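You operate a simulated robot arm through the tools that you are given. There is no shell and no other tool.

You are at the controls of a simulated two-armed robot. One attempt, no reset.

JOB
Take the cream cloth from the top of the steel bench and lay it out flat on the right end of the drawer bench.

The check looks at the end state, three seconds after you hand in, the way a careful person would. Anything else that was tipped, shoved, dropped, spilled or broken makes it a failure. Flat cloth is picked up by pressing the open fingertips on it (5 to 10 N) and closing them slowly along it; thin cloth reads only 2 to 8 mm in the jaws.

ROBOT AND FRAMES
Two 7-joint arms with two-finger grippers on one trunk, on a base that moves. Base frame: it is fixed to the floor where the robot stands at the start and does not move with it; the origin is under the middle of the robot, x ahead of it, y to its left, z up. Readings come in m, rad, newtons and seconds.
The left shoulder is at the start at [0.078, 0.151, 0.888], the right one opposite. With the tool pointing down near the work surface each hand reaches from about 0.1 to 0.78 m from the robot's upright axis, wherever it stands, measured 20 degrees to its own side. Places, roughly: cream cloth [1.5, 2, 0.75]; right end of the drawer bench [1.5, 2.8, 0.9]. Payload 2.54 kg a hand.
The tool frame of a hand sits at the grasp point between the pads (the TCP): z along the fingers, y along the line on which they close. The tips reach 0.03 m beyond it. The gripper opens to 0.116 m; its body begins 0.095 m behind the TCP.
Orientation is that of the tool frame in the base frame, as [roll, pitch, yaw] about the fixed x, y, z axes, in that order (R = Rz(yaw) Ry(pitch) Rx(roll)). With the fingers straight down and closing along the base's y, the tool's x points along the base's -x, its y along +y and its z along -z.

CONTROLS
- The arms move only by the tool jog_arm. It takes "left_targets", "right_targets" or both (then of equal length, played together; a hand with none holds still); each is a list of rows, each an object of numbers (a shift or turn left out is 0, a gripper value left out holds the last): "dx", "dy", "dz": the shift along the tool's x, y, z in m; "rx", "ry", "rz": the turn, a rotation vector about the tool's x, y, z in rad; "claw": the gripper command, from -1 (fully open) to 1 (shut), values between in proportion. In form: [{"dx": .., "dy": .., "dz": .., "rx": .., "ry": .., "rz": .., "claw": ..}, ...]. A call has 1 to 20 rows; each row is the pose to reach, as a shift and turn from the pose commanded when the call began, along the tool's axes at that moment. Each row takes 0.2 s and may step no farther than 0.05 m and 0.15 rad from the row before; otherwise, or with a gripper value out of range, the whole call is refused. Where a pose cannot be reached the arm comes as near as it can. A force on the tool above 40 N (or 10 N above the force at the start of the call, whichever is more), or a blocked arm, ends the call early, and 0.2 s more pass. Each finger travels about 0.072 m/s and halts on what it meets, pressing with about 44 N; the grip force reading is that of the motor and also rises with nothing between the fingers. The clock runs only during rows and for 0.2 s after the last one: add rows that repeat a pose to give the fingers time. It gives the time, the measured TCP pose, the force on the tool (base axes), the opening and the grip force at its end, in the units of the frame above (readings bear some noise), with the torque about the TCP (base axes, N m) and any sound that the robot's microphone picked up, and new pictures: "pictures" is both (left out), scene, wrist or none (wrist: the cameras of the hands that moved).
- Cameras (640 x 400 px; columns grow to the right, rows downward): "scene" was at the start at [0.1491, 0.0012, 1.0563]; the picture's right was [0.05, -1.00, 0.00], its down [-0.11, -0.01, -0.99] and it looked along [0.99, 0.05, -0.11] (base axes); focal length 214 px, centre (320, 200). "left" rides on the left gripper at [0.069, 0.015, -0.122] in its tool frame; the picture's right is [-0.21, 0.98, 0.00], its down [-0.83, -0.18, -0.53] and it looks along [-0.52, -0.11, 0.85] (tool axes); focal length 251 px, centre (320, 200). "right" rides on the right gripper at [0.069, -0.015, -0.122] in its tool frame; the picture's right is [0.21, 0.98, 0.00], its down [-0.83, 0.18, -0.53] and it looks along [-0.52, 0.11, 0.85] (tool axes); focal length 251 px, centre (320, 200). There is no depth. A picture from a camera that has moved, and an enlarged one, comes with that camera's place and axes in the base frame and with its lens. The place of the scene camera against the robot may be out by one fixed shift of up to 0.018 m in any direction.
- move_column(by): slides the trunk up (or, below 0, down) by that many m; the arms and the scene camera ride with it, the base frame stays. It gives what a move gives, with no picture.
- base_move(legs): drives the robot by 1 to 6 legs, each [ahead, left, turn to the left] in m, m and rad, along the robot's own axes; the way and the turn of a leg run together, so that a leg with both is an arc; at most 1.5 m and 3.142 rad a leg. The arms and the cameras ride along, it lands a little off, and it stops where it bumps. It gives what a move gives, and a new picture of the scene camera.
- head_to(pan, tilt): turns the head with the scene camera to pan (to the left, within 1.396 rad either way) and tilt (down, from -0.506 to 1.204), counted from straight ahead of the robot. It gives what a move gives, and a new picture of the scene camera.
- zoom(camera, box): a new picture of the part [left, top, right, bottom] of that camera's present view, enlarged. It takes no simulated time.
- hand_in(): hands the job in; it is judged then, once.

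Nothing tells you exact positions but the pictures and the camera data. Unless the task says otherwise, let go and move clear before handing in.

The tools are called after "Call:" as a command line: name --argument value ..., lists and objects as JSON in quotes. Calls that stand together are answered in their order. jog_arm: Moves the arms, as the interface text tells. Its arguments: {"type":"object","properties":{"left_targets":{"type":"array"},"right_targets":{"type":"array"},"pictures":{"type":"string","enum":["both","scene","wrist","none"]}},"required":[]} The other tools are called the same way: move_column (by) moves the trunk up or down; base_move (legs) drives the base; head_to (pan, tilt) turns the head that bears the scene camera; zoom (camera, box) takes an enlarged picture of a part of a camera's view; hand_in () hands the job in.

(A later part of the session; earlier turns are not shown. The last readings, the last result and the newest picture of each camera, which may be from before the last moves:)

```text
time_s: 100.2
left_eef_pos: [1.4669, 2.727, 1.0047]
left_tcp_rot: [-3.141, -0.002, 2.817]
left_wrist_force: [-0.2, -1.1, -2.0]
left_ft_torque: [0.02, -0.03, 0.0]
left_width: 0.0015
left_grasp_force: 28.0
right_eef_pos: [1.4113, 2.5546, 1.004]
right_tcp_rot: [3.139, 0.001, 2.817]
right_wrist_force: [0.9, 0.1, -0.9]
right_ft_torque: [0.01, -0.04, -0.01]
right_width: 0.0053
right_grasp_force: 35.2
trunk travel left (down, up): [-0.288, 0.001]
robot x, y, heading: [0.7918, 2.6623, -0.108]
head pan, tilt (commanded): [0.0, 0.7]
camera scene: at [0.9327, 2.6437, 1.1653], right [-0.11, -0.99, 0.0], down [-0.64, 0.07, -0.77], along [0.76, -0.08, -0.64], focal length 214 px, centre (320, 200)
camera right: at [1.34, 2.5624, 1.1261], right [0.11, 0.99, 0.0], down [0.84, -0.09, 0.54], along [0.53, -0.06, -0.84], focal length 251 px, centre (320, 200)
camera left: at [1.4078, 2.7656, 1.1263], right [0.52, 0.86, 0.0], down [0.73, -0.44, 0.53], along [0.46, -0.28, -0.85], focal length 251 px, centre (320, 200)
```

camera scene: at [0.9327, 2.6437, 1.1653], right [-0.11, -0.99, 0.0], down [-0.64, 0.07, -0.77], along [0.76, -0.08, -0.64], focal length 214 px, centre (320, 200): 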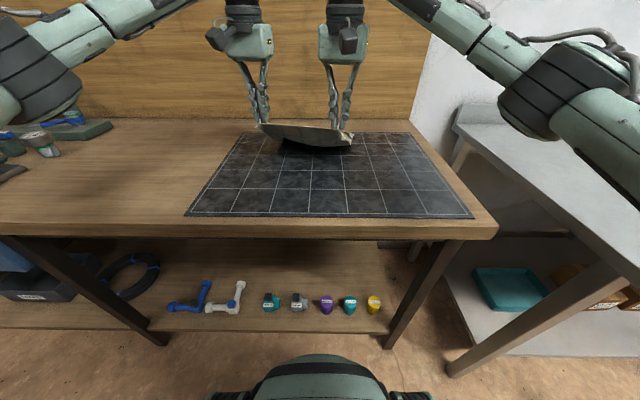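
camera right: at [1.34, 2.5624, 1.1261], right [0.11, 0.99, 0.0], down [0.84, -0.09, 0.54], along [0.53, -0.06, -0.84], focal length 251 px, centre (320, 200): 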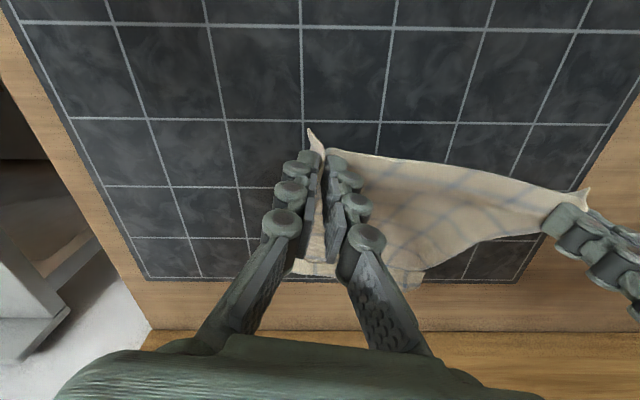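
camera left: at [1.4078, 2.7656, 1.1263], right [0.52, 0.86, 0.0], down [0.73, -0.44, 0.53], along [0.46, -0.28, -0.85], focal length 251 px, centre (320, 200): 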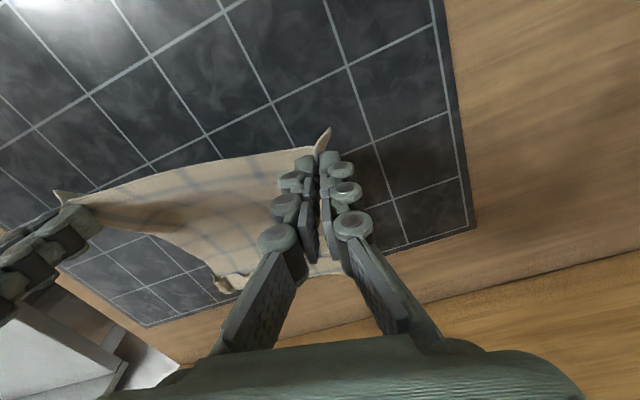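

Grip holds on both. Now I'll continue up and forward to above the far part of the mat, tilting the fingers forward for reach and squaring the edge to the bench.

Call:
jog_arm --left_targets '[{"dx": -0.0108, "dy": -0.0018, "dz": -0.0132, "rx": -0.006, "ry": -0.0605, "rz": -0.0131}, {"dx": -0.0216, "dy": -0.0036, "dz": -0.0265, "rx": -0.012, "ry": -0.121, "rz": -0.0261}, {"dx": -0.0324, "dy": -0.0054, "dz": -0.0397, "rx": -0.018, "ry": -0.1815, "rz": -0.0392}, {"dx": -0.0431, "dy": -0.0072, "dz": -0.0529, "rx": -0.024, "ry": -0.242, "rz": -0.0523}, {"dx": -0.0539, "dy": -0.009, "dz": -0.0662, "rx": -0.03, "ry": -0.3025, "rz": -0.0654}, {"dx": -0.0647, "dy": -0.0108, "dz": -0.0794, "rx": -0.036, "ry": -0.363, "rz": -0.0784}, {"dx": -0.0755, "dy": -0.0126, "dz": -0.0927, "rx": -0.0415, "ry": -0.4235, "rz": -0.0915}, {"dx": -0.0863, "dy": -0.0144, "dz": -0.1059, "rx": -0.0474, "ry": -0.484, "rz": -0.1046}, {"dx": -0.0971, "dy": -0.0162, "dz": -0.1191, "rx": -0.0534, "ry": -0.5445, "rz": -0.1176}, {"dx": -0.1079, "dy": -0.018, "dz": -0.1324, "rx": -0.0593, "ry": -0.605, "rz": -0.1307}, {"dx": -0.1186, "dy": -0.0198, "dz": -0.1456, "rx": -0.0652, "ry": -0.6655, "rz": -0.1438}, {"dx": -0.1294, "dy": -0.0216, "dz": -0.1588, "rx": -0.0711, "ry": -0.726, "rz": -0.1569}, {"dx": -0.1402, "dy": -0.0234, "dz": -0.1721, "rx": -0.0771, "ry": -0.7865, "rz": -0.1699}, {"dx": -0.151, "dy": -0.0252, "dz": -0.1853, "rx": -0.083, "ry": -0.847, "rz": -0.183}, {"dx": -0.151, "dy": -0.0252, "dz": -0.1853, "rx": -0.083, "ry": -0.847, "rz": -0.183}]' --right_targets '[{"dx": -0.0131, "dy": -0.0016, "dz": -0.0133, "rx": -0.006, "ry": -0.0605, "rz": -0.0131}, {"dx": -0.0262, "dy": -0.0032, "dz": -0.0266, "rx": -0.012, "ry": -0.121, "rz": -0.0261}, {"dx": -0.0393, "dy": -0.0048, "dz": -0.0399, "rx": -0.018, "ry": -0.1815, "rz": -0.0392}, {"dx": -0.0524, "dy": -0.0064, "dz": -0.0531, "rx": -0.024, "ry": -0.242, "rz": -0.0523}, {"dx": -0.0655, "dy": -0.008, "dz": -0.0664, "rx": -0.03, "ry": -0.3025, "rz": -0.0654}, {"dx": -0.0786, "dy": -0.0096, "dz": -0.0797, "rx": -0.036, "ry": -0.363, "rz": -0.0784}, {"dx": -0.0917, "dy": -0.0112, "dz": -0.093, "rx": -0.0415, "ry": -0.4235, "rz": -0.0915}, {"dx": -0.1048, "dy": -0.0127, "dz": -0.1063, "rx": -0.0474, "ry": -0.484, "rz": -0.1046}, {"dx": -0.1179, "dy": -0.0143, "dz": -0.1196, "rx": -0.0534, "ry": -0.5445, "rz": -0.1176}, {"dx": -0.131, "dy": -0.0159, "dz": -0.1329, "rx": -0.0593, "ry": -0.605, "rz": -0.1307}, {"dx": -0.1441, "dy": -0.0175, "dz": -0.1461, "rx": -0.0652, "ry": -0.6655, "rz": -0.1438}, {"dx": -0.1572, "dy": -0.0191, "dz": -0.1594, "rx": -0.0711, "ry": -0.726, "rz": -0.1569}, {"dx": -0.1703, "dy": -0.0207, "dz": -0.1727, "rx": -0.0771, "ry": -0.7865, "rz": -0.1699}, {"dx": -0.1834, "dy": -0.0223, "dz": -0.186, "rx": -0.083, "ry": -0.847, "rz": -0.183}, {"dx": -0.1834, "dy": -0.0223, "dz": -0.186, "rx": -0.083, "ry": -0.847, "rz": -0.183}]' --pictures "both"

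```text
time_s: 103.4
left_eef_pos: [1.605, 2.6566, 1.1895]
left_tcp_rot: [-3.14, 0.85, 3.011]
left_wrist_force: [-0.4, -1.6, -1.3]
left_ft_torque: [-0.07, -0.02, -0.07]
left_width: 0.0004
left_grasp_force: 26.7
right_eef_pos: [1.5762, 2.4754, 1.1898]
right_tcp_rot: [3.138, 0.85, 3.011]
right_wrist_force: [0.9, 0.5, -0.1]
right_ft_torque: [0.07, -0.02, -0.05]
right_width: 0.0017
right_grasp_force: 31.8
trunk travel left (down, up): [-0.288, 0.001]
robot x, y, heading: [0.793, 2.664, -0.108]
head pan, tilt (commanded): [0.0, 0.7]
camera scene: at [0.9328, 2.6437, 1.1653], right [-0.11, -0.99, 0.0], down [-0.64, 0.07, -0.76], along [0.76, -0.08, -0.64], focal length 214 px, centre (320, 200)
camera right: at [1.4386, 2.4782, 1.219], right [-0.01, 0.99, -0.16], down [0.16, 0.16, 0.97], along [0.99, -0.01, -0.16], focal length 251 px, centre (320, 200)
camera left: at [1.4702, 2.6905, 1.2185], right [0.27, 0.95, 0.16], down [0.12, -0.2, 0.97], along [0.96, -0.24, -0.17], focal length 251 px, centre (320, 200)
```

scene: 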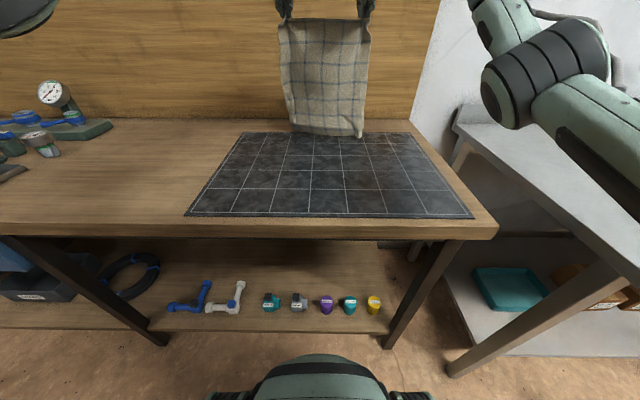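
right: 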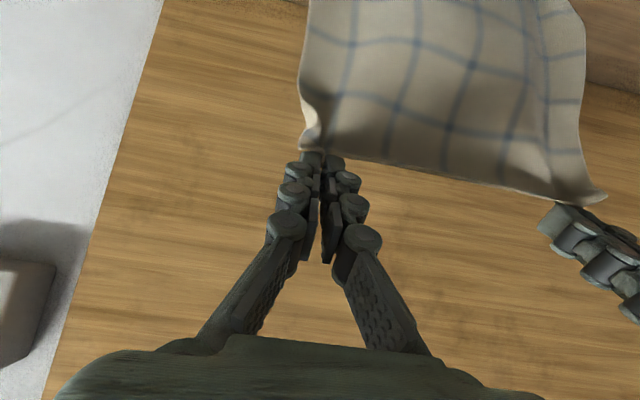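
left: 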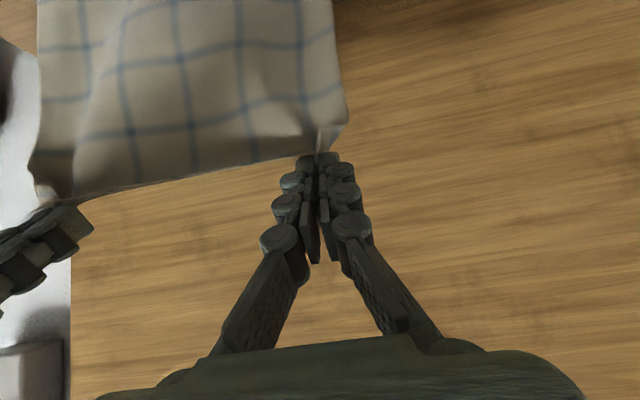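

Call:
zoom --camera "scene" --box '[250, 0, 410, 150]'

```text
2.67 times, centred on (330, 75) of scene
camera zoom: at [0.9328, 2.6437, 1.1653], right [-0.11, -0.99, 0.0], down [-0.64, 0.07, -0.76], along [0.76, -0.08, -0.64], focal length 572 px, centre (293, 533)
```

zoom: 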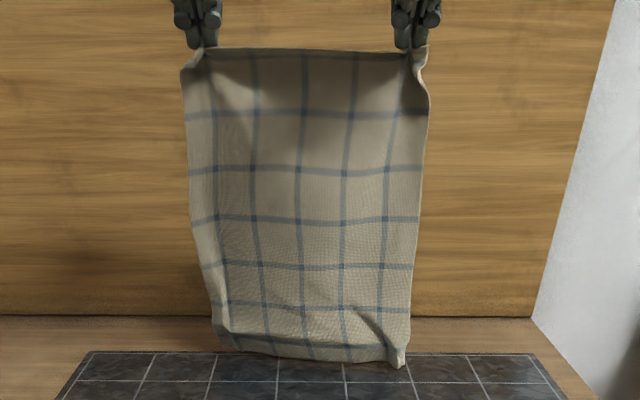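

The cloth hangs flat with the fold gone, its lower edge about 2.5 cm above the far part of the mat. Now I'll land it and lay it diagonally back toward me (equal down and back), gradually straightening the fingers.

Call:
jog_arm --left_targets '[{"dx": 0.0105, "dz": 0.0092}, {"dx": 0.021, "dz": 0.0185}, {"dx": 0.021, "dz": 0.0185}, {"dx": 0.0343, "dz": 0.0176, "ry": 0.0307}, {"dx": 0.0475, "dz": 0.0167, "ry": 0.0614}, {"dx": 0.0607, "dz": 0.0159, "ry": 0.092}, {"dx": 0.0738, "dz": 0.0151, "ry": 0.1227}, {"dx": 0.087, "dz": 0.0143, "ry": 0.1534}, {"dx": 0.1003, "dz": 0.0135, "ry": 0.1841}, {"dx": 0.1135, "dz": 0.0127, "ry": 0.2148}, {"dx": 0.1267, "dz": 0.012, "ry": 0.2455}, {"dx": 0.1399, "dz": 0.0113, "ry": 0.2762}, {"dx": 0.1531, "dz": 0.0107, "ry": 0.3069}, {"dx": 0.1664, "dz": 0.0101, "ry": 0.3375}, {"dx": 0.1796, "dz": 0.0095, "ry": 0.3682}, {"dx": 0.1928, "dz": 0.009, "ry": 0.3989}, {"dx": 0.2061, "dz": 0.0085, "ry": 0.4296}]' --right_targets '[{"dx": 0.0105, "dz": 0.0092}, {"dx": 0.021, "dz": 0.0185}, {"dx": 0.021, "dz": 0.0185}, {"dx": 0.0343, "dz": 0.0176, "ry": 0.0307}, {"dx": 0.0475, "dz": 0.0167, "ry": 0.0614}, {"dx": 0.0607, "dz": 0.0159, "ry": 0.092}, {"dx": 0.0738, "dz": 0.0151, "ry": 0.1227}, {"dx": 0.087, "dz": 0.0143, "ry": 0.1534}, {"dx": 0.1003, "dz": 0.0135, "ry": 0.1841}, {"dx": 0.1135, "dz": 0.0127, "ry": 0.2148}, {"dx": 0.1267, "dz": 0.012, "ry": 0.2455}, {"dx": 0.1399, "dz": 0.0113, "ry": 0.2762}, {"dx": 0.1531, "dz": 0.0107, "ry": 0.3069}, {"dx": 0.1664, "dz": 0.0101, "ry": 0.3375}, {"dx": 0.1796, "dz": 0.0095, "ry": 0.3682}, {"dx": 0.1928, "dz": 0.009, "ry": 0.3989}, {"dx": 0.2061, "dz": 0.0085, "ry": 0.4296}]' --pictures "both"

```text
time_s: 107.0
left_eef_pos: [1.4748, 2.6729, 1.0297]
left_tcp_rot: [-3.141, 0.419, 3.013]
left_wrist_force: [1.3, -1.2, -0.8]
left_ft_torque: [0.0, 0.02, 0.0]
left_width: 0.0034
left_grasp_force: 31.4
right_eef_pos: [1.4482, 2.4921, 1.0298]
right_tcp_rot: [3.14, 0.421, 3.012]
right_wrist_force: [0.3, 0.6, 0.5]
right_ft_torque: [-0.04, -0.02, -0.01]
right_width: 0.001
right_grasp_force: 29.6
trunk travel left (down, up): [-0.288, 0.001]
robot x, y, heading: [0.7918, 2.6605, -0.111]
head pan, tilt (commanded): [0.0, 0.7]
camera scene: at [0.9328, 2.6437, 1.1653], right [-0.11, -0.99, 0.0], down [-0.64, 0.07, -0.76], along [0.76, -0.08, -0.64], focal length 214 px, centre (320, 200)
camera right: at [1.3341, 2.4916, 1.1127], right [-0.07, 0.99, -0.09], down [0.55, 0.11, 0.83], along [0.83, 0.01, -0.56], focal length 251 px, centre (320, 200)
camera left: at [1.3649, 2.7041, 1.1125], right [0.32, 0.94, 0.09], down [0.51, -0.25, 0.82], along [0.8, -0.22, -0.56], focal length 251 px, centre (320, 200)
```

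scene: 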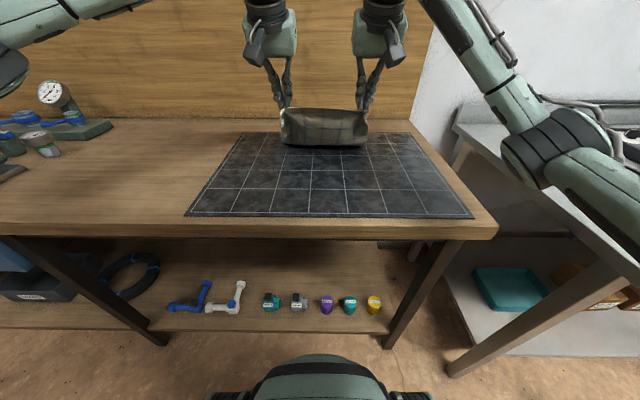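
right: 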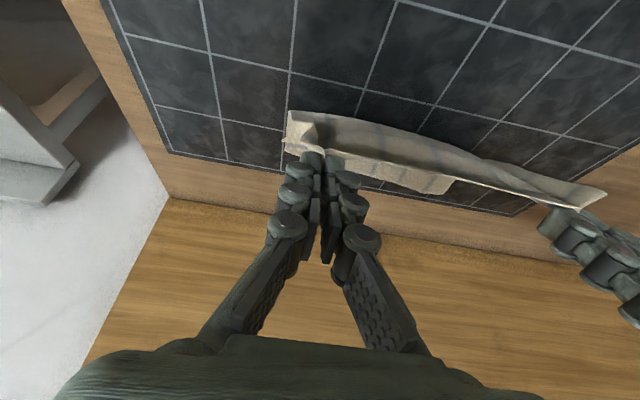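
left: 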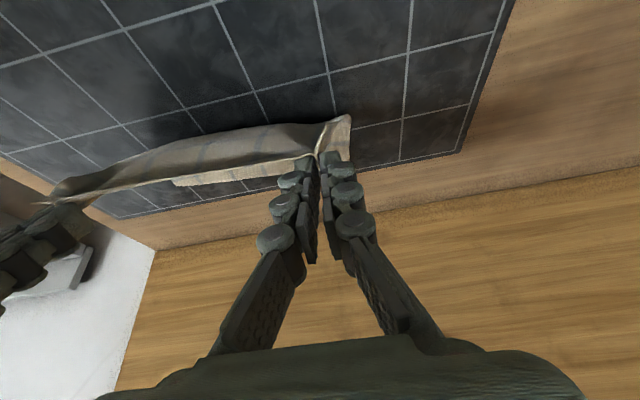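

The cloth's far edge is lying at x≈1.6 and it's laying down well. Continuing the diagonal down to just above the mat.

Call:
jog_arm --left_targets '[{"dx": 0.0137, "dz": 0.0045, "ry": 0.0307}, {"dx": 0.0272, "dz": 0.0089, "ry": 0.0614}, {"dx": 0.0408, "dz": 0.0135, "ry": 0.0921}, {"dx": 0.0544, "dz": 0.018, "ry": 0.1227}, {"dx": 0.068, "dz": 0.0226, "ry": 0.1534}, {"dx": 0.0816, "dz": 0.0271, "ry": 0.1841}, {"dx": 0.0952, "dz": 0.0319, "ry": 0.2148}, {"dx": 0.1088, "dz": 0.0365, "ry": 0.2455}, {"dx": 0.1225, "dz": 0.0412, "ry": 0.2762}, {"dx": 0.1361, "dz": 0.0459, "ry": 0.3069}, {"dx": 0.1497, "dz": 0.0506, "ry": 0.3375}, {"dx": 0.1634, "dz": 0.0553, "ry": 0.3682}, {"dx": 0.177, "dz": 0.0602, "ry": 0.3989}]' --right_targets '[{"dx": 0.0137, "dz": 0.0045, "ry": 0.0307}, {"dx": 0.0272, "dz": 0.0089, "ry": 0.0614}, {"dx": 0.0408, "dz": 0.0135, "ry": 0.0921}, {"dx": 0.0544, "dz": 0.018, "ry": 0.1227}, {"dx": 0.068, "dz": 0.0226, "ry": 0.1534}, {"dx": 0.0816, "dz": 0.0271, "ry": 0.1841}, {"dx": 0.0952, "dz": 0.0319, "ry": 0.2148}, {"dx": 0.1088, "dz": 0.0365, "ry": 0.2455}, {"dx": 0.1225, "dz": 0.0412, "ry": 0.2762}, {"dx": 0.1361, "dz": 0.0459, "ry": 0.3069}, {"dx": 0.1497, "dz": 0.0506, "ry": 0.3375}, {"dx": 0.1634, "dz": 0.0553, "ry": 0.3682}, {"dx": 0.177, "dz": 0.0602, "ry": 0.3989}]' --pictures "both"

```text
time_s: 109.8
left_eef_pos: [1.3399, 2.6913, 0.9023]
left_tcp_rot: [-3.141, 0.02, 3.013]
left_wrist_force: [0.4, -0.2, 1.4]
left_ft_torque: [0.01, -0.01, 0.06]
left_width: 0.0023
left_grasp_force: 35.3
right_eef_pos: [1.3142, 2.51, 0.903]
right_tcp_rot: [3.141, 0.022, 3.012]
right_wrist_force: [-1.2, 0.0, 1.3]
right_ft_torque: [-0.05, 0.03, 0.02]
right_width: 0.0009
right_grasp_force: 29.7
trunk travel left (down, up): [-0.288, 0.001]
robot x, y, heading: [0.7902, 2.662, -0.109]
head pan, tilt (commanded): [0.0, 0.7]
camera scene: at [0.9328, 2.6437, 1.1653], right [-0.11, -0.99, 0.0], down [-0.64, 0.07, -0.76], along [0.76, -0.08, -0.64], focal length 214 px, centre (320, 200)
camera right: at [1.2393, 2.5045, 1.0229], right [-0.09, 1.0, 0.0], down [0.83, 0.07, 0.55], along [0.55, 0.05, -0.83], focal length 251 px, centre (320, 200)
camera left: at [1.2701, 2.7162, 1.0222], right [0.34, 0.94, 0.0], down [0.79, -0.28, 0.55], along [0.52, -0.18, -0.83], focal length 251 px, centre (320, 200)
```

scene: 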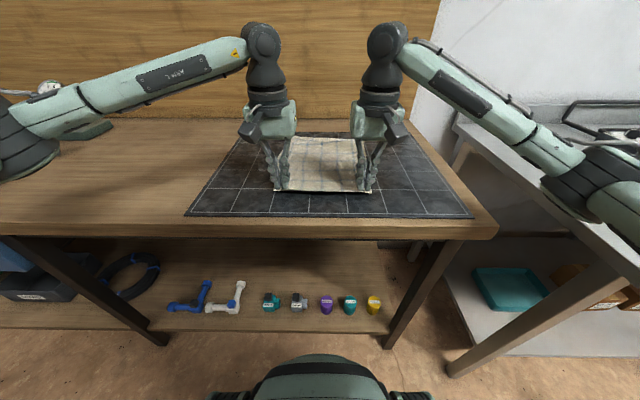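
right: 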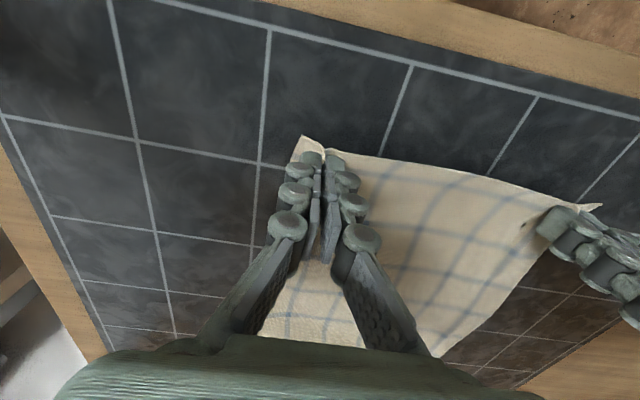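
left: 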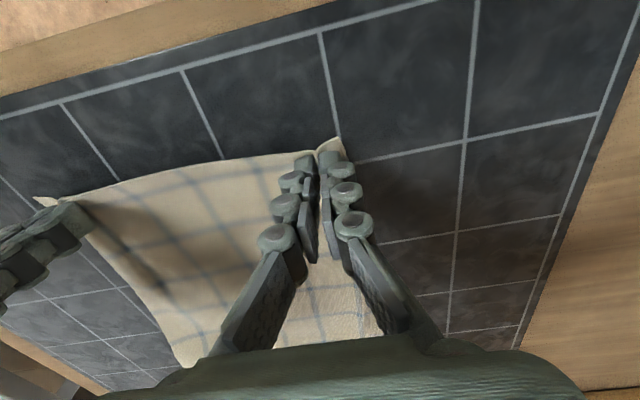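

The cloth is lying flat and taut between the hands. I'll pull back slightly for tension, lower to light contact and release gently.

Call:
jog_arm --left_targets '[{"dx": 0.004, "dy": 0.001, "dz": 0.002}, {"dx": 0.008, "dy": 0.002, "dz": 0.004}, {"dx": 0.01, "dy": 0.003, "dz": 0.0065}, {"dx": 0.01, "dy": 0.003, "dz": 0.0075}, {"dx": 0.01, "dy": 0.003, "dz": 0.0075}]' --right_targets '[{"dx": 0.004, "dy": -0.001, "dz": 0.002}, {"dx": 0.008, "dy": -0.002, "dz": 0.004}, {"dx": 0.01, "dy": -0.003, "dz": 0.0065}, {"dx": 0.01, "dy": -0.003, "dz": 0.0075}, {"dx": 0.01, "dy": -0.003, "dz": 0.0075}]' --pictures "none"

```text
time_s: 111.0
left_eef_pos: [1.3288, 2.6952, 0.8955]
left_tcp_rot: [-3.139, 0.021, 3.011]
left_wrist_force: [-0.4, -4.1, -0.5]
left_ft_torque: [-0.04, 0.03, 0.05]
left_width: 0.0032
left_grasp_force: 33.7
right_eef_pos: [1.3025, 2.5081, 0.8955]
right_tcp_rot: [3.137, 0.023, 3.011]
right_wrist_force: [1.0, 5.1, 0.8]
right_ft_torque: [0.08, -0.02, -0.09]
right_width: 0.0013
right_grasp_force: 30.3
trunk travel left (down, up): [-0.288, 0.001]
robot x, y, heading: [0.7902, 2.6645, -0.112]
head pan, tilt (commanded): [0.0, 0.7]
```

Call:
jog_arm --left_targets '[{"dy": -0.002, "dz": 0.001}, {"dy": -0.003, "dz": 0.0016}, {"dy": -0.003, "dz": 0.0016}]' --right_targets '[{"dy": 0.002, "dz": 0.001}, {"dy": 0.003, "dz": 0.0016}, {"dy": 0.003, "dz": 0.0016}]' --pictures "none"

```text
time_s: 111.8
left_eef_pos: [1.3291, 2.6929, 0.8929]
left_tcp_rot: [-3.141, 0.021, 3.014]
left_wrist_force: [3.2, -1.4, 14.0]
left_ft_torque: [-0.06, -0.16, 0.02]
left_width: 0.0009
left_grasp_force: 31.8
right_eef_pos: [1.3023, 2.512, 0.8938]
right_tcp_rot: [3.14, 0.023, 3.01]
right_wrist_force: [0.1, -0.6, 0.2]
right_ft_torque: [0.0, -0.03, -0.04]
right_width: 0.0015
right_grasp_force: 31.5
trunk travel left (down, up): [-0.288, 0.001]
robot x, y, heading: [0.7885, 2.6658, -0.113]
head pan, tilt (commanded): [0.0, 0.7]
```

Call:
jog_arm --left_targets '[{"dz": -0.001, "claw": 0.98}, {"dz": -0.0012, "claw": 0.92}, {"dz": -0.0012, "claw": 0.85}, {"dz": -0.0012, "claw": 0.78}, {"dz": -0.0012, "claw": 0.7}, {"dz": -0.0012, "claw": 0.62}, {"dz": -0.0012, "claw": 0.54}, {"dz": -0.0012, "claw": 0.46}, {"dz": -0.0012, "claw": 0.38}, {"dz": -0.0012, "claw": 0.3}, {"dz": -0.0012, "claw": 0.3}]' --right_targets '[{"dz": 0.0, "claw": 0.98}, {"dz": 0.0003, "claw": 0.92}, {"dz": 0.0003, "claw": 0.85}, {"dz": 0.0003, "claw": 0.78}, {"dz": 0.0003, "claw": 0.7}, {"dz": 0.0003, "claw": 0.62}, {"dz": 0.0003, "claw": 0.54}, {"dz": 0.0003, "claw": 0.46}, {"dz": 0.0003, "claw": 0.38}, {"dz": 0.0003, "claw": 0.3}, {"dz": 0.0003, "claw": 0.3}]' --pictures "wrist"

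```text
time_s: 114.2
left_eef_pos: [1.3291, 2.6929, 0.8947]
left_tcp_rot: [3.141, 0.02, 3.012]
left_wrist_force: [0.7, 0.3, 2.4]
left_ft_torque: [-0.01, 0.0, 0.03]
left_width: 0.041
left_grasp_force: 0.1
right_eef_pos: [1.3027, 2.5112, 0.8936]
right_tcp_rot: [3.139, 0.023, 3.012]
right_wrist_force: [-1.2, -0.7, 6.1]
right_ft_torque: [0.01, 0.1, 0.03]
right_width: 0.0414
right_grasp_force: 2.4
trunk travel left (down, up): [-0.288, 0.001]
robot x, y, heading: [0.7926, 2.6626, -0.109]
head pan, tilt (commanded): [0.0, 0.7]
camera right: at [1.2294, 2.5057, 1.0133], right [-0.09, 1.0, 0.0], down [0.83, 0.07, 0.55], along [0.55, 0.05, -0.83], focal length 251 px, centre (320, 200)
camera left: at [1.2598, 2.7174, 1.0145], right [0.34, 0.94, 0.0], down [0.78, -0.28, 0.55], along [0.52, -0.18, -0.83], focal length 251 px, centre (320, 200)
```

right: 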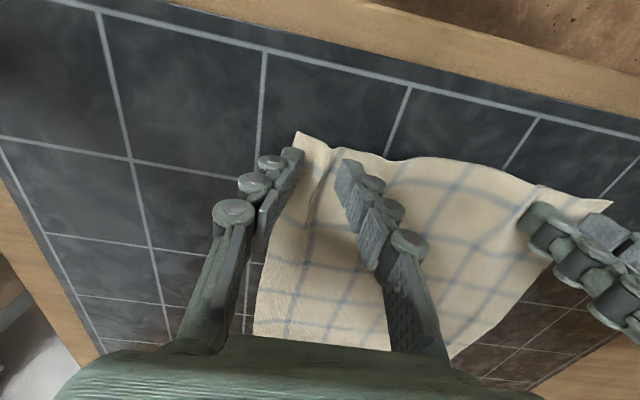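
left: 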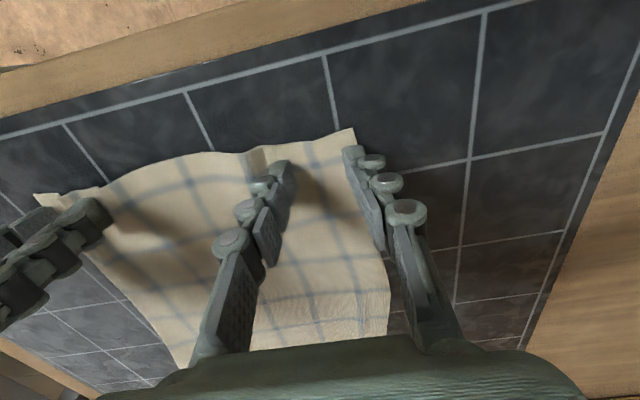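

The jaws opened and the folds spread out. Now lifting straight up and away to look at the result.

Call:
jog_arm --left_targets '[{"dz": -0.003}, {"dz": -0.01}, {"dz": -0.03}, {"dx": 0.01, "dz": -0.07}, {"dx": 0.03, "dz": -0.11}, {"dx": 0.05, "dz": -0.15}, {"dx": 0.06, "dy": 0.04, "dz": -0.19}, {"dx": 0.06, "dy": 0.08, "dz": -0.21}]' --right_targets '[{"dz": -0.003}, {"dz": -0.01}, {"dz": -0.03}, {"dx": 0.01, "dz": -0.07}, {"dx": 0.03, "dz": -0.11}, {"dx": 0.05, "dz": -0.15}, {"dx": 0.06, "dy": -0.04, "dz": -0.19}, {"dx": 0.06, "dy": -0.08, "dz": -0.21}]' --pictures "both"

```text
refused: row 7 steps farther than a row can; nothing moved
```

Call:
jog_arm --left_targets '[{"dz": -0.003}, {"dz": -0.01}, {"dz": -0.03}, {"dx": 0.01, "dz": -0.065}, {"dx": 0.025, "dz": -0.1}, {"dx": 0.04, "dz": -0.135}, {"dx": 0.05, "dy": 0.02, "dz": -0.17}, {"dx": 0.055, "dy": 0.05, "dz": -0.2}, {"dx": 0.06, "dy": 0.08, "dz": -0.21}, {"dx": 0.06, "dy": 0.08, "dz": -0.21}]' --right_targets '[{"dz": -0.003}, {"dz": -0.01}, {"dz": -0.03}, {"dx": 0.01, "dz": -0.065}, {"dx": 0.025, "dz": -0.1}, {"dx": 0.04, "dz": -0.135}, {"dx": 0.05, "dy": -0.02, "dz": -0.17}, {"dx": 0.055, "dy": -0.05, "dz": -0.2}, {"dx": 0.06, "dy": -0.08, "dz": -0.21}, {"dx": 0.06, "dy": -0.08, "dz": -0.21}]' --pictures "both"

```text
time_s: 116.4
left_eef_pos: [1.2768, 2.7798, 1.1023]
left_tcp_rot: [-3.141, 0.018, 3.01]
left_wrist_force: [0.5, 0.2, -0.1]
left_ft_torque: [-0.01, 0.03, 0.0]
left_width: 0.0403
left_grasp_force: 0.1
right_eef_pos: [1.2287, 2.4397, 1.101]
right_tcp_rot: [-3.141, 0.021, 3.012]
right_wrist_force: [0.3, -1.0, 0.0]
right_ft_torque: [-0.01, 0.01, -0.02]
right_width: 0.0407
right_grasp_force: 0.1
trunk travel left (down, up): [-0.288, 0.001]
robot x, y, heading: [0.7893, 2.6652, -0.104]
head pan, tilt (commanded): [0.0, 0.7]
camera scene: at [0.933, 2.6437, 1.1652], right [-0.11, -0.99, 0.0], down [-0.64, 0.07, -0.76], along [0.76, -0.08, -0.64], focal length 214 px, centre (320, 200)
camera right: at [1.1556, 2.4339, 1.2212], right [-0.09, 1.0, 0.0], down [0.83, 0.07, 0.55], along [0.55, 0.05, -0.83], focal length 251 px, centre (320, 200)
camera left: at [1.2081, 2.8053, 1.2231], right [0.34, 0.94, 0.0], down [0.78, -0.29, 0.55], along [0.52, -0.18, -0.83], focal length 251 px, centre (320, 200)
```

scene: 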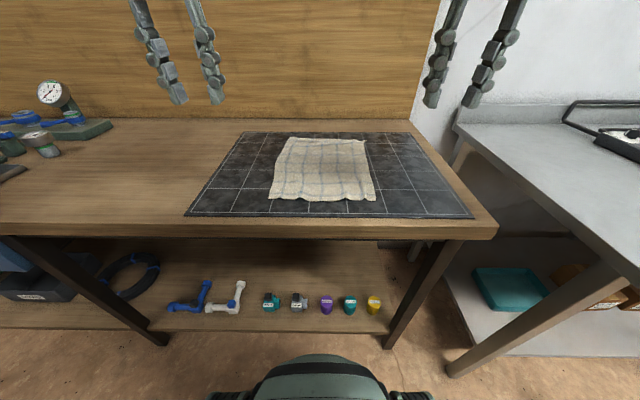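
right: 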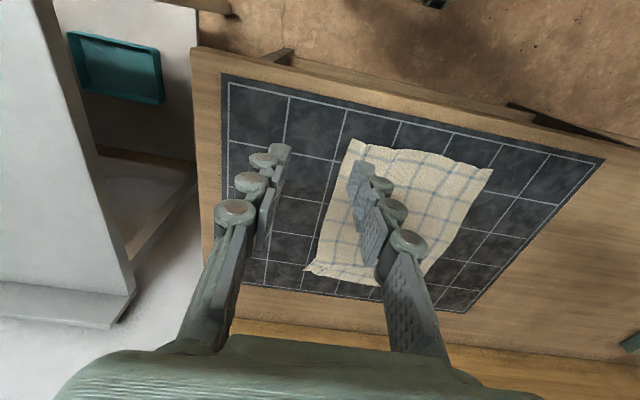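
left: 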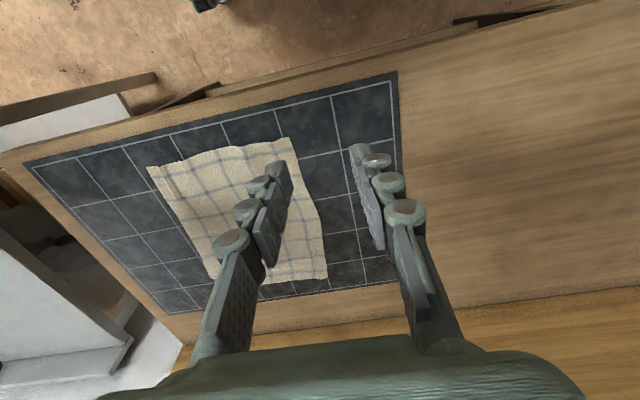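

Call:
zoom --camera "scene" --box '[240, 120, 400, 220]'

Call:
zoom --camera "left" --box '[130, 120, 350, 310]'

Call:
zoom --camera "right" --box '[280, 120, 510, 300]'

```text
4.00 times, centred on (320, 170) of scene
camera zoom: at [0.933, 2.6437, 1.1652], right [-0.11, -0.99, 0.0], down [-0.64, 0.07, -0.76], along [0.76, -0.08, -0.64], focal length 858 px, centre (320, 320)
```

zoom: 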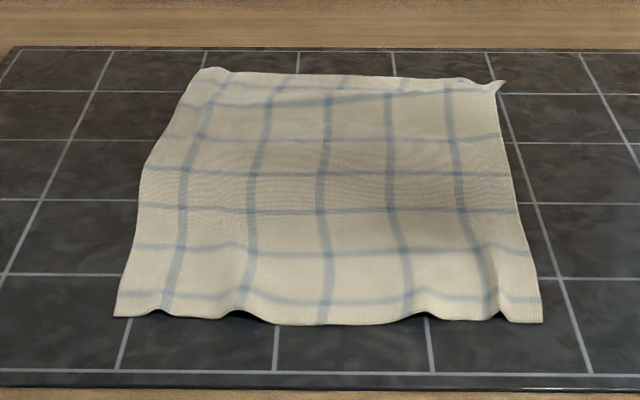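

```text
2.11 times, centred on (240, 215) of left
camera zoom: at [1.2081, 2.8053, 1.2231], right [0.34, 0.94, 0.0], down [0.78, -0.29, 0.55], along [0.52, -0.18, -0.83], focal length 529 px, centre (488, 168)
```

zoom: 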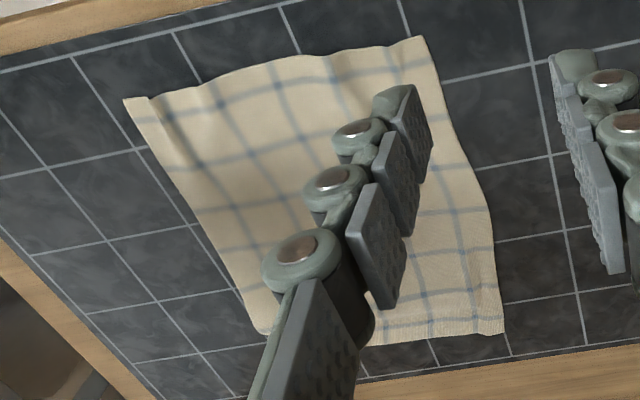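

```text
2.22 times, centred on (395, 210) of right
camera zoom: at [1.1556, 2.4339, 1.2212], right [-0.09, 1.0, 0.0], down [0.83, 0.07, 0.55], along [0.55, 0.05, -0.83], focal length 559 px, centre (153, 178)
```

zoom: 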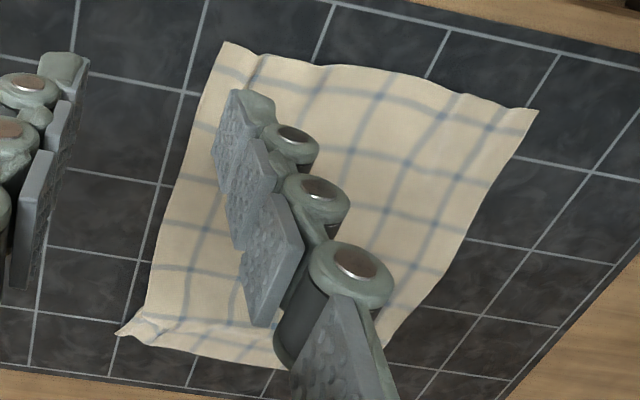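

The cloth is now laid out nearly flat on the mat, with small ripples along the near edge. Let me inspect more closely whether the far edge and corners are flat.

Call:
zoom --camera "scene" --box '[270, 130, 385, 175]'

Call:
zoom --camera "scene" --box '[260, 165, 385, 210]'

```text
5.57 times, centred on (328, 152) of scene
camera zoom: at [0.933, 2.6437, 1.1652], right [-0.11, -0.99, 0.0], down [-0.64, 0.07, -0.76], along [0.76, -0.08, -0.64], focal length 1194 px, centre (278, 464)
```

zoom: 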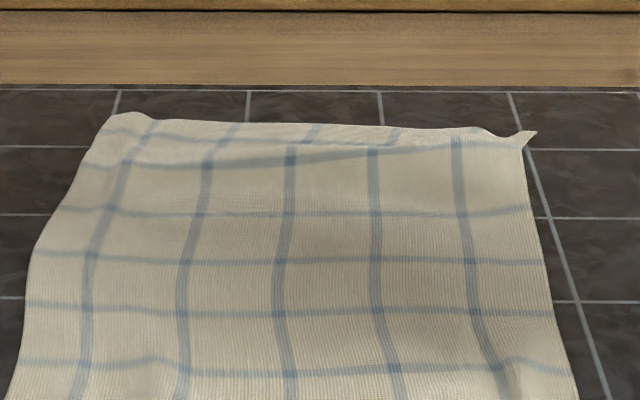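

```text
5.12 times, centred on (322, 188) of scene
camera zoom: at [0.933, 2.6437, 1.1652], right [-0.11, -0.99, 0.0], down [-0.64, 0.07, -0.76], along [0.76, -0.08, -0.64], focal length 1098 px, centre (307, 264)
```

zoom: 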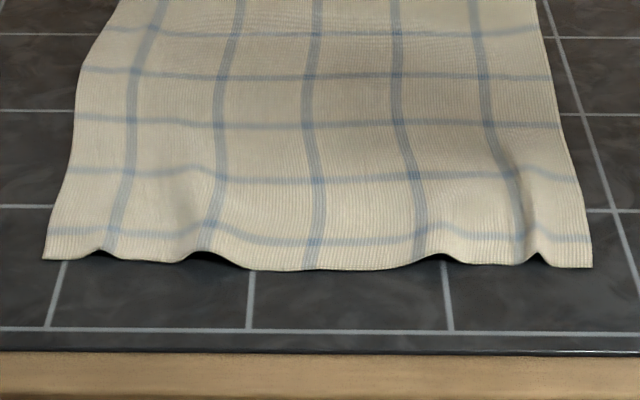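

There's a shallow hump near the far edge (right side) and small ripples at the near edge. I'll press closed fingertips on the near corners and gently tension the cloth outward and back. First move above the corners.

Call:
jog_arm --left_targets '[{"dx": -0.009, "dy": -0.01, "dz": 0.0246, "claw": 1.0}, {"dx": -0.018, "dy": -0.02, "dz": 0.0491, "claw": 1.0}, {"dx": -0.0271, "dy": -0.03, "dz": 0.0737, "ry": 0.01}, {"dx": -0.0362, "dy": -0.0395, "dz": 0.0983, "ry": 0.015}, {"dx": -0.0452, "dy": -0.049, "dz": 0.1229, "ry": 0.02}, {"dx": -0.0543, "dy": -0.059, "dz": 0.1474, "ry": 0.02}, {"dx": -0.0633, "dy": -0.0691, "dz": 0.172, "ry": 0.02}, {"dx": -0.0633, "dy": -0.0691, "dz": 0.172, "ry": 0.02}]' --right_targets '[{"dx": -0.0095, "dy": 0.0109, "dz": 0.0244, "claw": 1.0}, {"dx": -0.019, "dy": 0.0219, "dz": 0.0489, "claw": 1.0}, {"dx": -0.0285, "dy": 0.0328, "dz": 0.0733, "ry": 0.01}, {"dx": -0.0379, "dy": 0.0438, "dz": 0.0977, "ry": 0.015}, {"dx": -0.0474, "dy": 0.0547, "dz": 0.1221, "ry": 0.02}, {"dx": -0.0569, "dy": 0.0657, "dz": 0.1466, "ry": 0.02}, {"dx": -0.0664, "dy": 0.0766, "dz": 0.171, "ry": 0.02}, {"dx": -0.0664, "dy": 0.0766, "dz": 0.171, "ry": 0.02}]' --pictures "both"

```text
time_s: 118.2
left_eef_pos: [1.3325, 2.7039, 0.9314]
left_tcp_rot: [-3.141, 0.001, 3.013]
left_wrist_force: [0.1, 0.1, -0.7]
left_ft_torque: [-0.02, 0.0, 0.03]
left_width: 0.0
left_grasp_force: 28.5
right_eef_pos: [1.3083, 2.5088, 0.9326]
right_tcp_rot: [3.138, 0.004, 3.011]
right_wrist_force: [0.0, 1.2, -0.1]
right_ft_torque: [0.02, 0.01, -0.01]
right_width: 0.0
right_grasp_force: 28.9
trunk travel left (down, up): [-0.288, 0.001]
robot x, y, heading: [0.79, 2.6666, -0.107]
head pan, tilt (commanded): [0.0, 0.7]
camera scene: at [0.9326, 2.6437, 1.1653], right [-0.11, -0.99, 0.0], down [-0.64, 0.07, -0.77], along [0.76, -0.08, -0.64], focal length 214 px, centre (320, 200)
camera right: at [1.2371, 2.5016, 1.0534], right [-0.09, 1.0, 0.0], down [0.84, 0.07, 0.54], along [0.53, 0.05, -0.84], focal length 251 px, centre (320, 200)
camera left: at [1.266, 2.7277, 1.0537], right [0.34, 0.94, 0.0], down [0.8, -0.29, 0.53], along [0.5, -0.18, -0.85], focal length 251 px, centre (320, 200)
```

scene: 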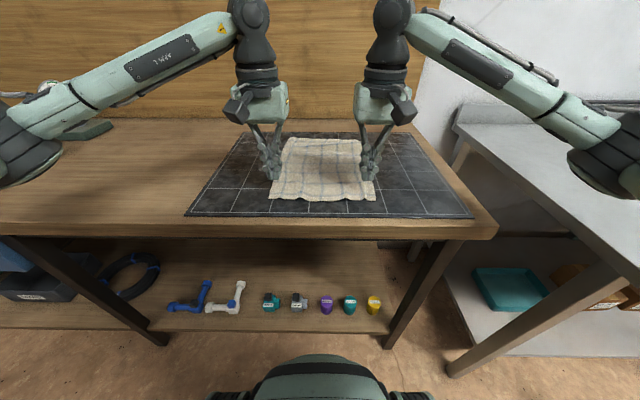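
right: 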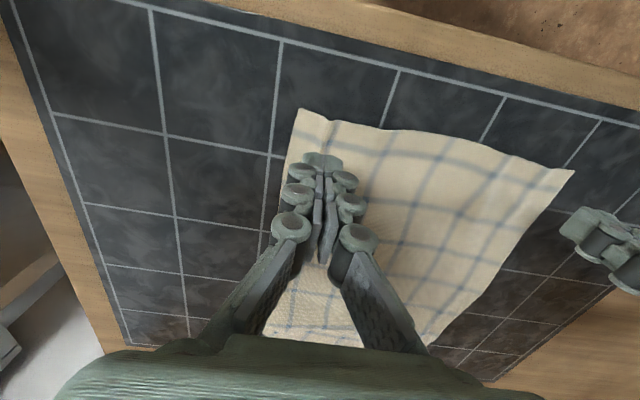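
left: 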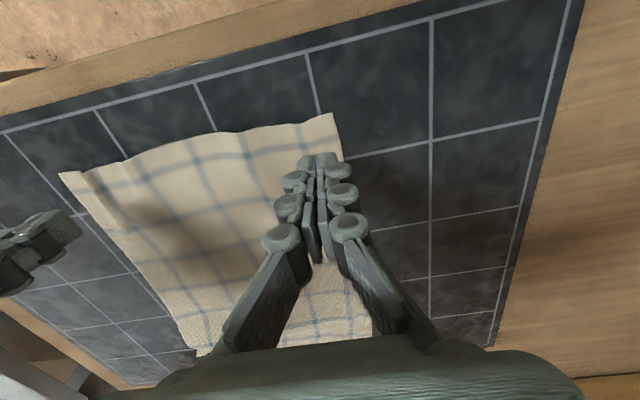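

Fingertips are right over the corners. Lowering to a light press.

Call:
jog_arm --left_targets '[{"dz": 0.012}, {"dz": 0.024}, {"dz": 0.031}, {"dz": 0.035}, {"dz": 0.037}, {"dz": 0.0375}]' --right_targets '[{"dz": 0.012}, {"dz": 0.024}, {"dz": 0.032}, {"dz": 0.036}, {"dz": 0.0385}, {"dz": 0.0392}]' --pictures "none"

```text
time_s: 119.6
left_eef_pos: [1.3332, 2.703, 0.8936]
left_tcp_rot: [-3.141, 0.0, 3.011]
left_wrist_force: [0.0, 0.1, -0.1]
left_ft_torque: [0.01, -0.02, 0.01]
left_width: 0.0
left_grasp_force: 28.6
right_eef_pos: [1.3075, 2.5083, 0.8922]
right_tcp_rot: [3.141, 0.002, 3.012]
right_wrist_force: [0.3, -0.6, -0.3]
right_ft_torque: [-0.01, 0.02, 0.0]
right_width: 0.0
right_grasp_force: 28.5
trunk travel left (down, up): [-0.288, 0.001]
robot x, y, heading: [0.7943, 2.6648, -0.107]
head pan, tilt (commanded): [0.0, 0.7]
```

Call:
jog_arm --left_targets '[{"dz": 0.001}, {"dz": 0.002}, {"dz": 0.003}, {"dz": 0.003}]' --right_targets '[{"dz": 0.001}, {"dz": 0.002}, {"dz": 0.0025}, {"dz": 0.0025}]' --pictures "none"

```text
time_s: 120.6
left_eef_pos: [1.333, 2.7034, 0.8918]
left_tcp_rot: [-3.14, 0.002, 3.013]
left_wrist_force: [0.9, 0.1, 1.5]
left_ft_torque: [0.02, 0.01, -0.01]
left_width: 0.0001
left_grasp_force: 28.2
right_eef_pos: [1.3081, 2.5077, 0.8921]
right_tcp_rot: [3.138, 0.005, 3.013]
right_wrist_force: [2.7, -1.1, 12.9]
right_ft_torque: [-0.02, 0.03, -0.02]
right_width: 0.0
right_grasp_force: 29.0
trunk travel left (down, up): [-0.288, 0.001]
robot x, y, heading: [0.7948, 2.6609, -0.108]
head pan, tilt (commanded): [0.0, 0.7]
```

Light contact reached. Now a slow, small drag: both outward about 1 cm, right also about 1.6 cm toward me.

Call:
jog_arm --left_targets '[{"dz": 0.0013}, {"dx": 0.001, "dy": 0.0025, "dz": 0.0013}, {"dx": 0.002, "dy": 0.005, "dz": 0.0013}, {"dx": 0.004, "dy": 0.0075, "dz": 0.0013}, {"dx": 0.005, "dy": 0.01, "dz": 0.0013}, {"dx": 0.006, "dy": 0.012, "dz": 0.0013}, {"dx": 0.006, "dy": 0.012, "dz": 0.0013}]' --right_targets '[{"dz": -0.0006}, {"dx": 0.003, "dy": -0.002, "dz": -0.0006}, {"dx": 0.006, "dy": -0.004, "dz": -0.0006}, {"dx": 0.009, "dy": -0.006, "dz": -0.0006}, {"dx": 0.0125, "dy": -0.008, "dz": -0.0006}, {"dx": 0.016, "dy": -0.01, "dz": -0.0006}, {"dx": 0.016, "dy": -0.01, "dz": -0.0006}]' --pictures "both"

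```text
time_s: 122.2
left_eef_pos: [1.3281, 2.7155, 0.8913]
left_tcp_rot: [-3.14, 0.003, 3.011]
left_wrist_force: [4.7, -10.1, 16.7]
left_ft_torque: [-0.24, -0.07, 0.05]
left_width: 0.0
left_grasp_force: 29.2
right_eef_pos: [1.2914, 2.5, 0.8909]
right_tcp_rot: [3.139, 0.005, 3.011]
right_wrist_force: [7.1, 4.3, 12.7]
right_ft_torque: [0.15, -0.18, -0.04]
right_width: 0.0
right_grasp_force: 28.6
trunk travel left (down, up): [-0.288, 0.001]
robot x, y, heading: [0.7916, 2.6653, -0.109]
head pan, tilt (commanded): [0.0, 0.7]
camera scene: at [0.9316, 2.6434, 1.1656], right [-0.11, -0.99, 0.0], down [-0.64, 0.07, -0.77], along [0.76, -0.08, -0.64], focal length 214 px, centre (320, 200)
camera right: at [1.2195, 2.4931, 1.0132], right [-0.09, 1.0, 0.0], down [0.84, 0.07, 0.54], along [0.54, 0.05, -0.84], focal length 251 px, centre (320, 200)
camera left: at [1.2613, 2.7399, 1.0132], right [0.34, 0.94, 0.0], down [0.79, -0.29, 0.54], along [0.5, -0.18, -0.84], focal length 251 px, centre (320, 200)
```

scene: 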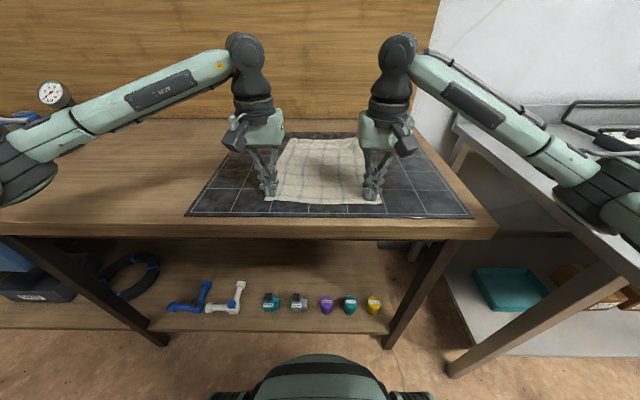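
right: 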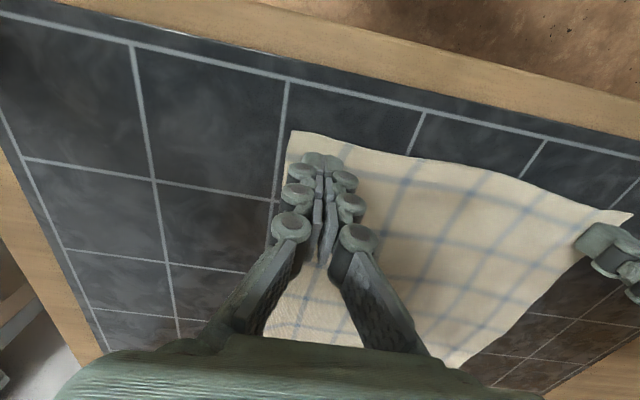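
left: 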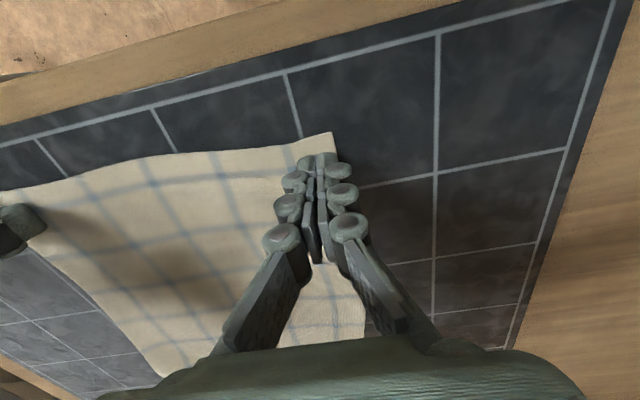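

The near edge has smoothed out noticeably. I'll lift straight off and look again.

Call:
jog_arm --left_targets '[{"dz": -0.002}, {"dz": -0.006}, {"dz": -0.02}, {"dx": 0.005, "dz": -0.05}, {"dx": 0.02, "dy": 0.01, "dz": -0.085}, {"dx": 0.035, "dy": 0.03, "dz": -0.12}, {"dx": 0.045, "dy": 0.05, "dz": -0.155}, {"dx": 0.05, "dy": 0.075, "dz": -0.185}, {"dx": 0.055, "dy": 0.1, "dz": -0.205}]' --right_targets '[{"dz": -0.002}, {"dz": -0.006}, {"dz": -0.02}, {"dx": 0.005, "dz": -0.05}, {"dx": 0.02, "dy": -0.01, "dz": -0.085}, {"dx": 0.035, "dy": -0.03, "dz": -0.12}, {"dx": 0.045, "dy": -0.05, "dz": -0.155}, {"dx": 0.05, "dy": -0.075, "dz": -0.185}, {"dx": 0.055, "dy": -0.1, "dz": -0.205}]' --pictures "both"

Call:
zoom --camera "scene" --box '[240, 120, 400, 220]'

```text
time_s: 124.2
left_eef_pos: [1.2854, 2.8221, 1.0947]
left_tcp_rot: [-3.138, 0.001, 3.012]
left_wrist_force: [-0.2, 0.9, -0.1]
left_ft_torque: [0.0, -0.03, -0.02]
left_width: 0.0003
left_grasp_force: 28.7
right_eef_pos: [1.222, 2.4074, 1.0953]
right_tcp_rot: [3.141, 0.004, 3.012]
right_wrist_force: [0.3, -0.9, -0.1]
right_ft_torque: [-0.01, 0.01, -0.01]
right_width: 0.0
right_grasp_force: 28.8
trunk travel left (down, up): [-0.288, 0.001]
robot x, y, heading: [0.7915, 2.6638, -0.107]
head pan, tilt (commanded): [0.0, 0.7]
camera scene: at [0.932, 2.6438, 1.1653], right [-0.11, -0.99, 0.0], down [-0.64, 0.07, -0.77], along [0.76, -0.08, -0.64], focal length 214 px, centre (320, 200)
camera right: at [1.1515, 2.4012, 1.2177], right [-0.09, 1.0, 0.0], down [0.84, 0.07, 0.54], along [0.53, 0.05, -0.84], focal length 251 px, centre (320, 200)
camera left: at [1.2194, 2.8476, 1.217], right [0.34, 0.94, 0.0], down [0.8, -0.29, 0.53], along [0.5, -0.18, -0.84], focal length 251 px, centre (320, 200)
```

scene: 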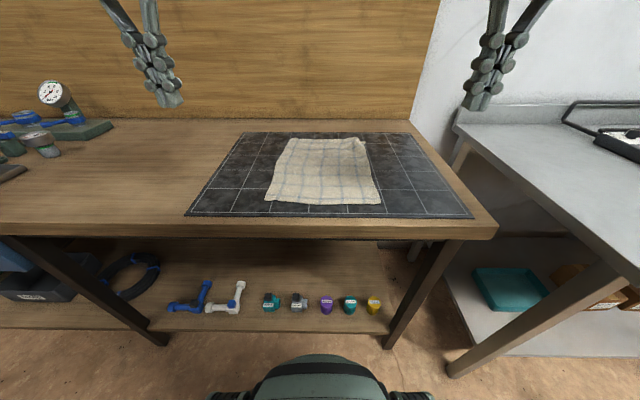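
right: 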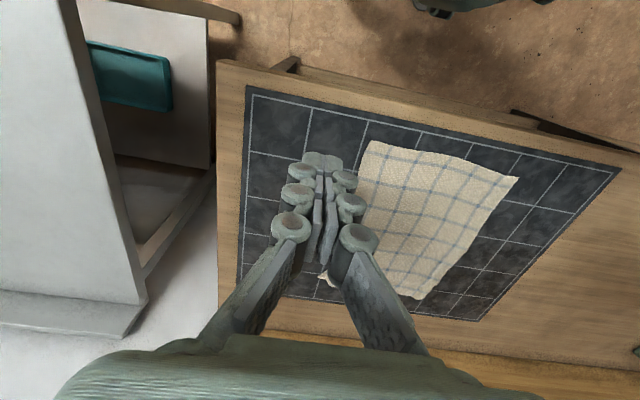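
left: 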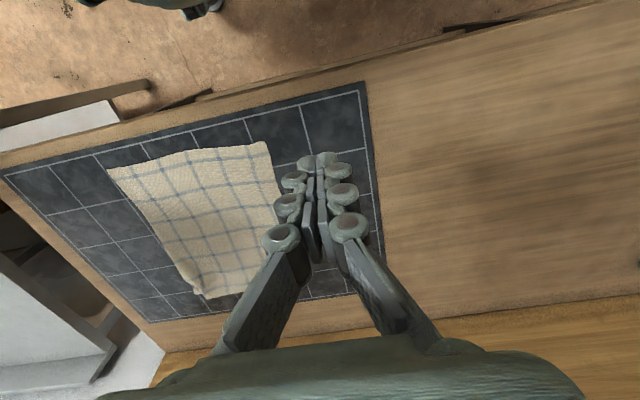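

```text
4.00 times, centred on (320, 170) of scene
camera zoom: at [0.932, 2.6438, 1.1653], right [-0.11, -0.99, 0.0], down [-0.64, 0.07, -0.77], along [0.76, -0.08, -0.64], focal length 858 px, centre (320, 320)
```

zoom: 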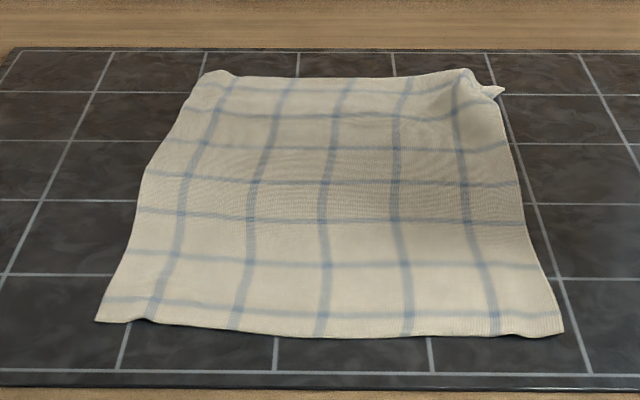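

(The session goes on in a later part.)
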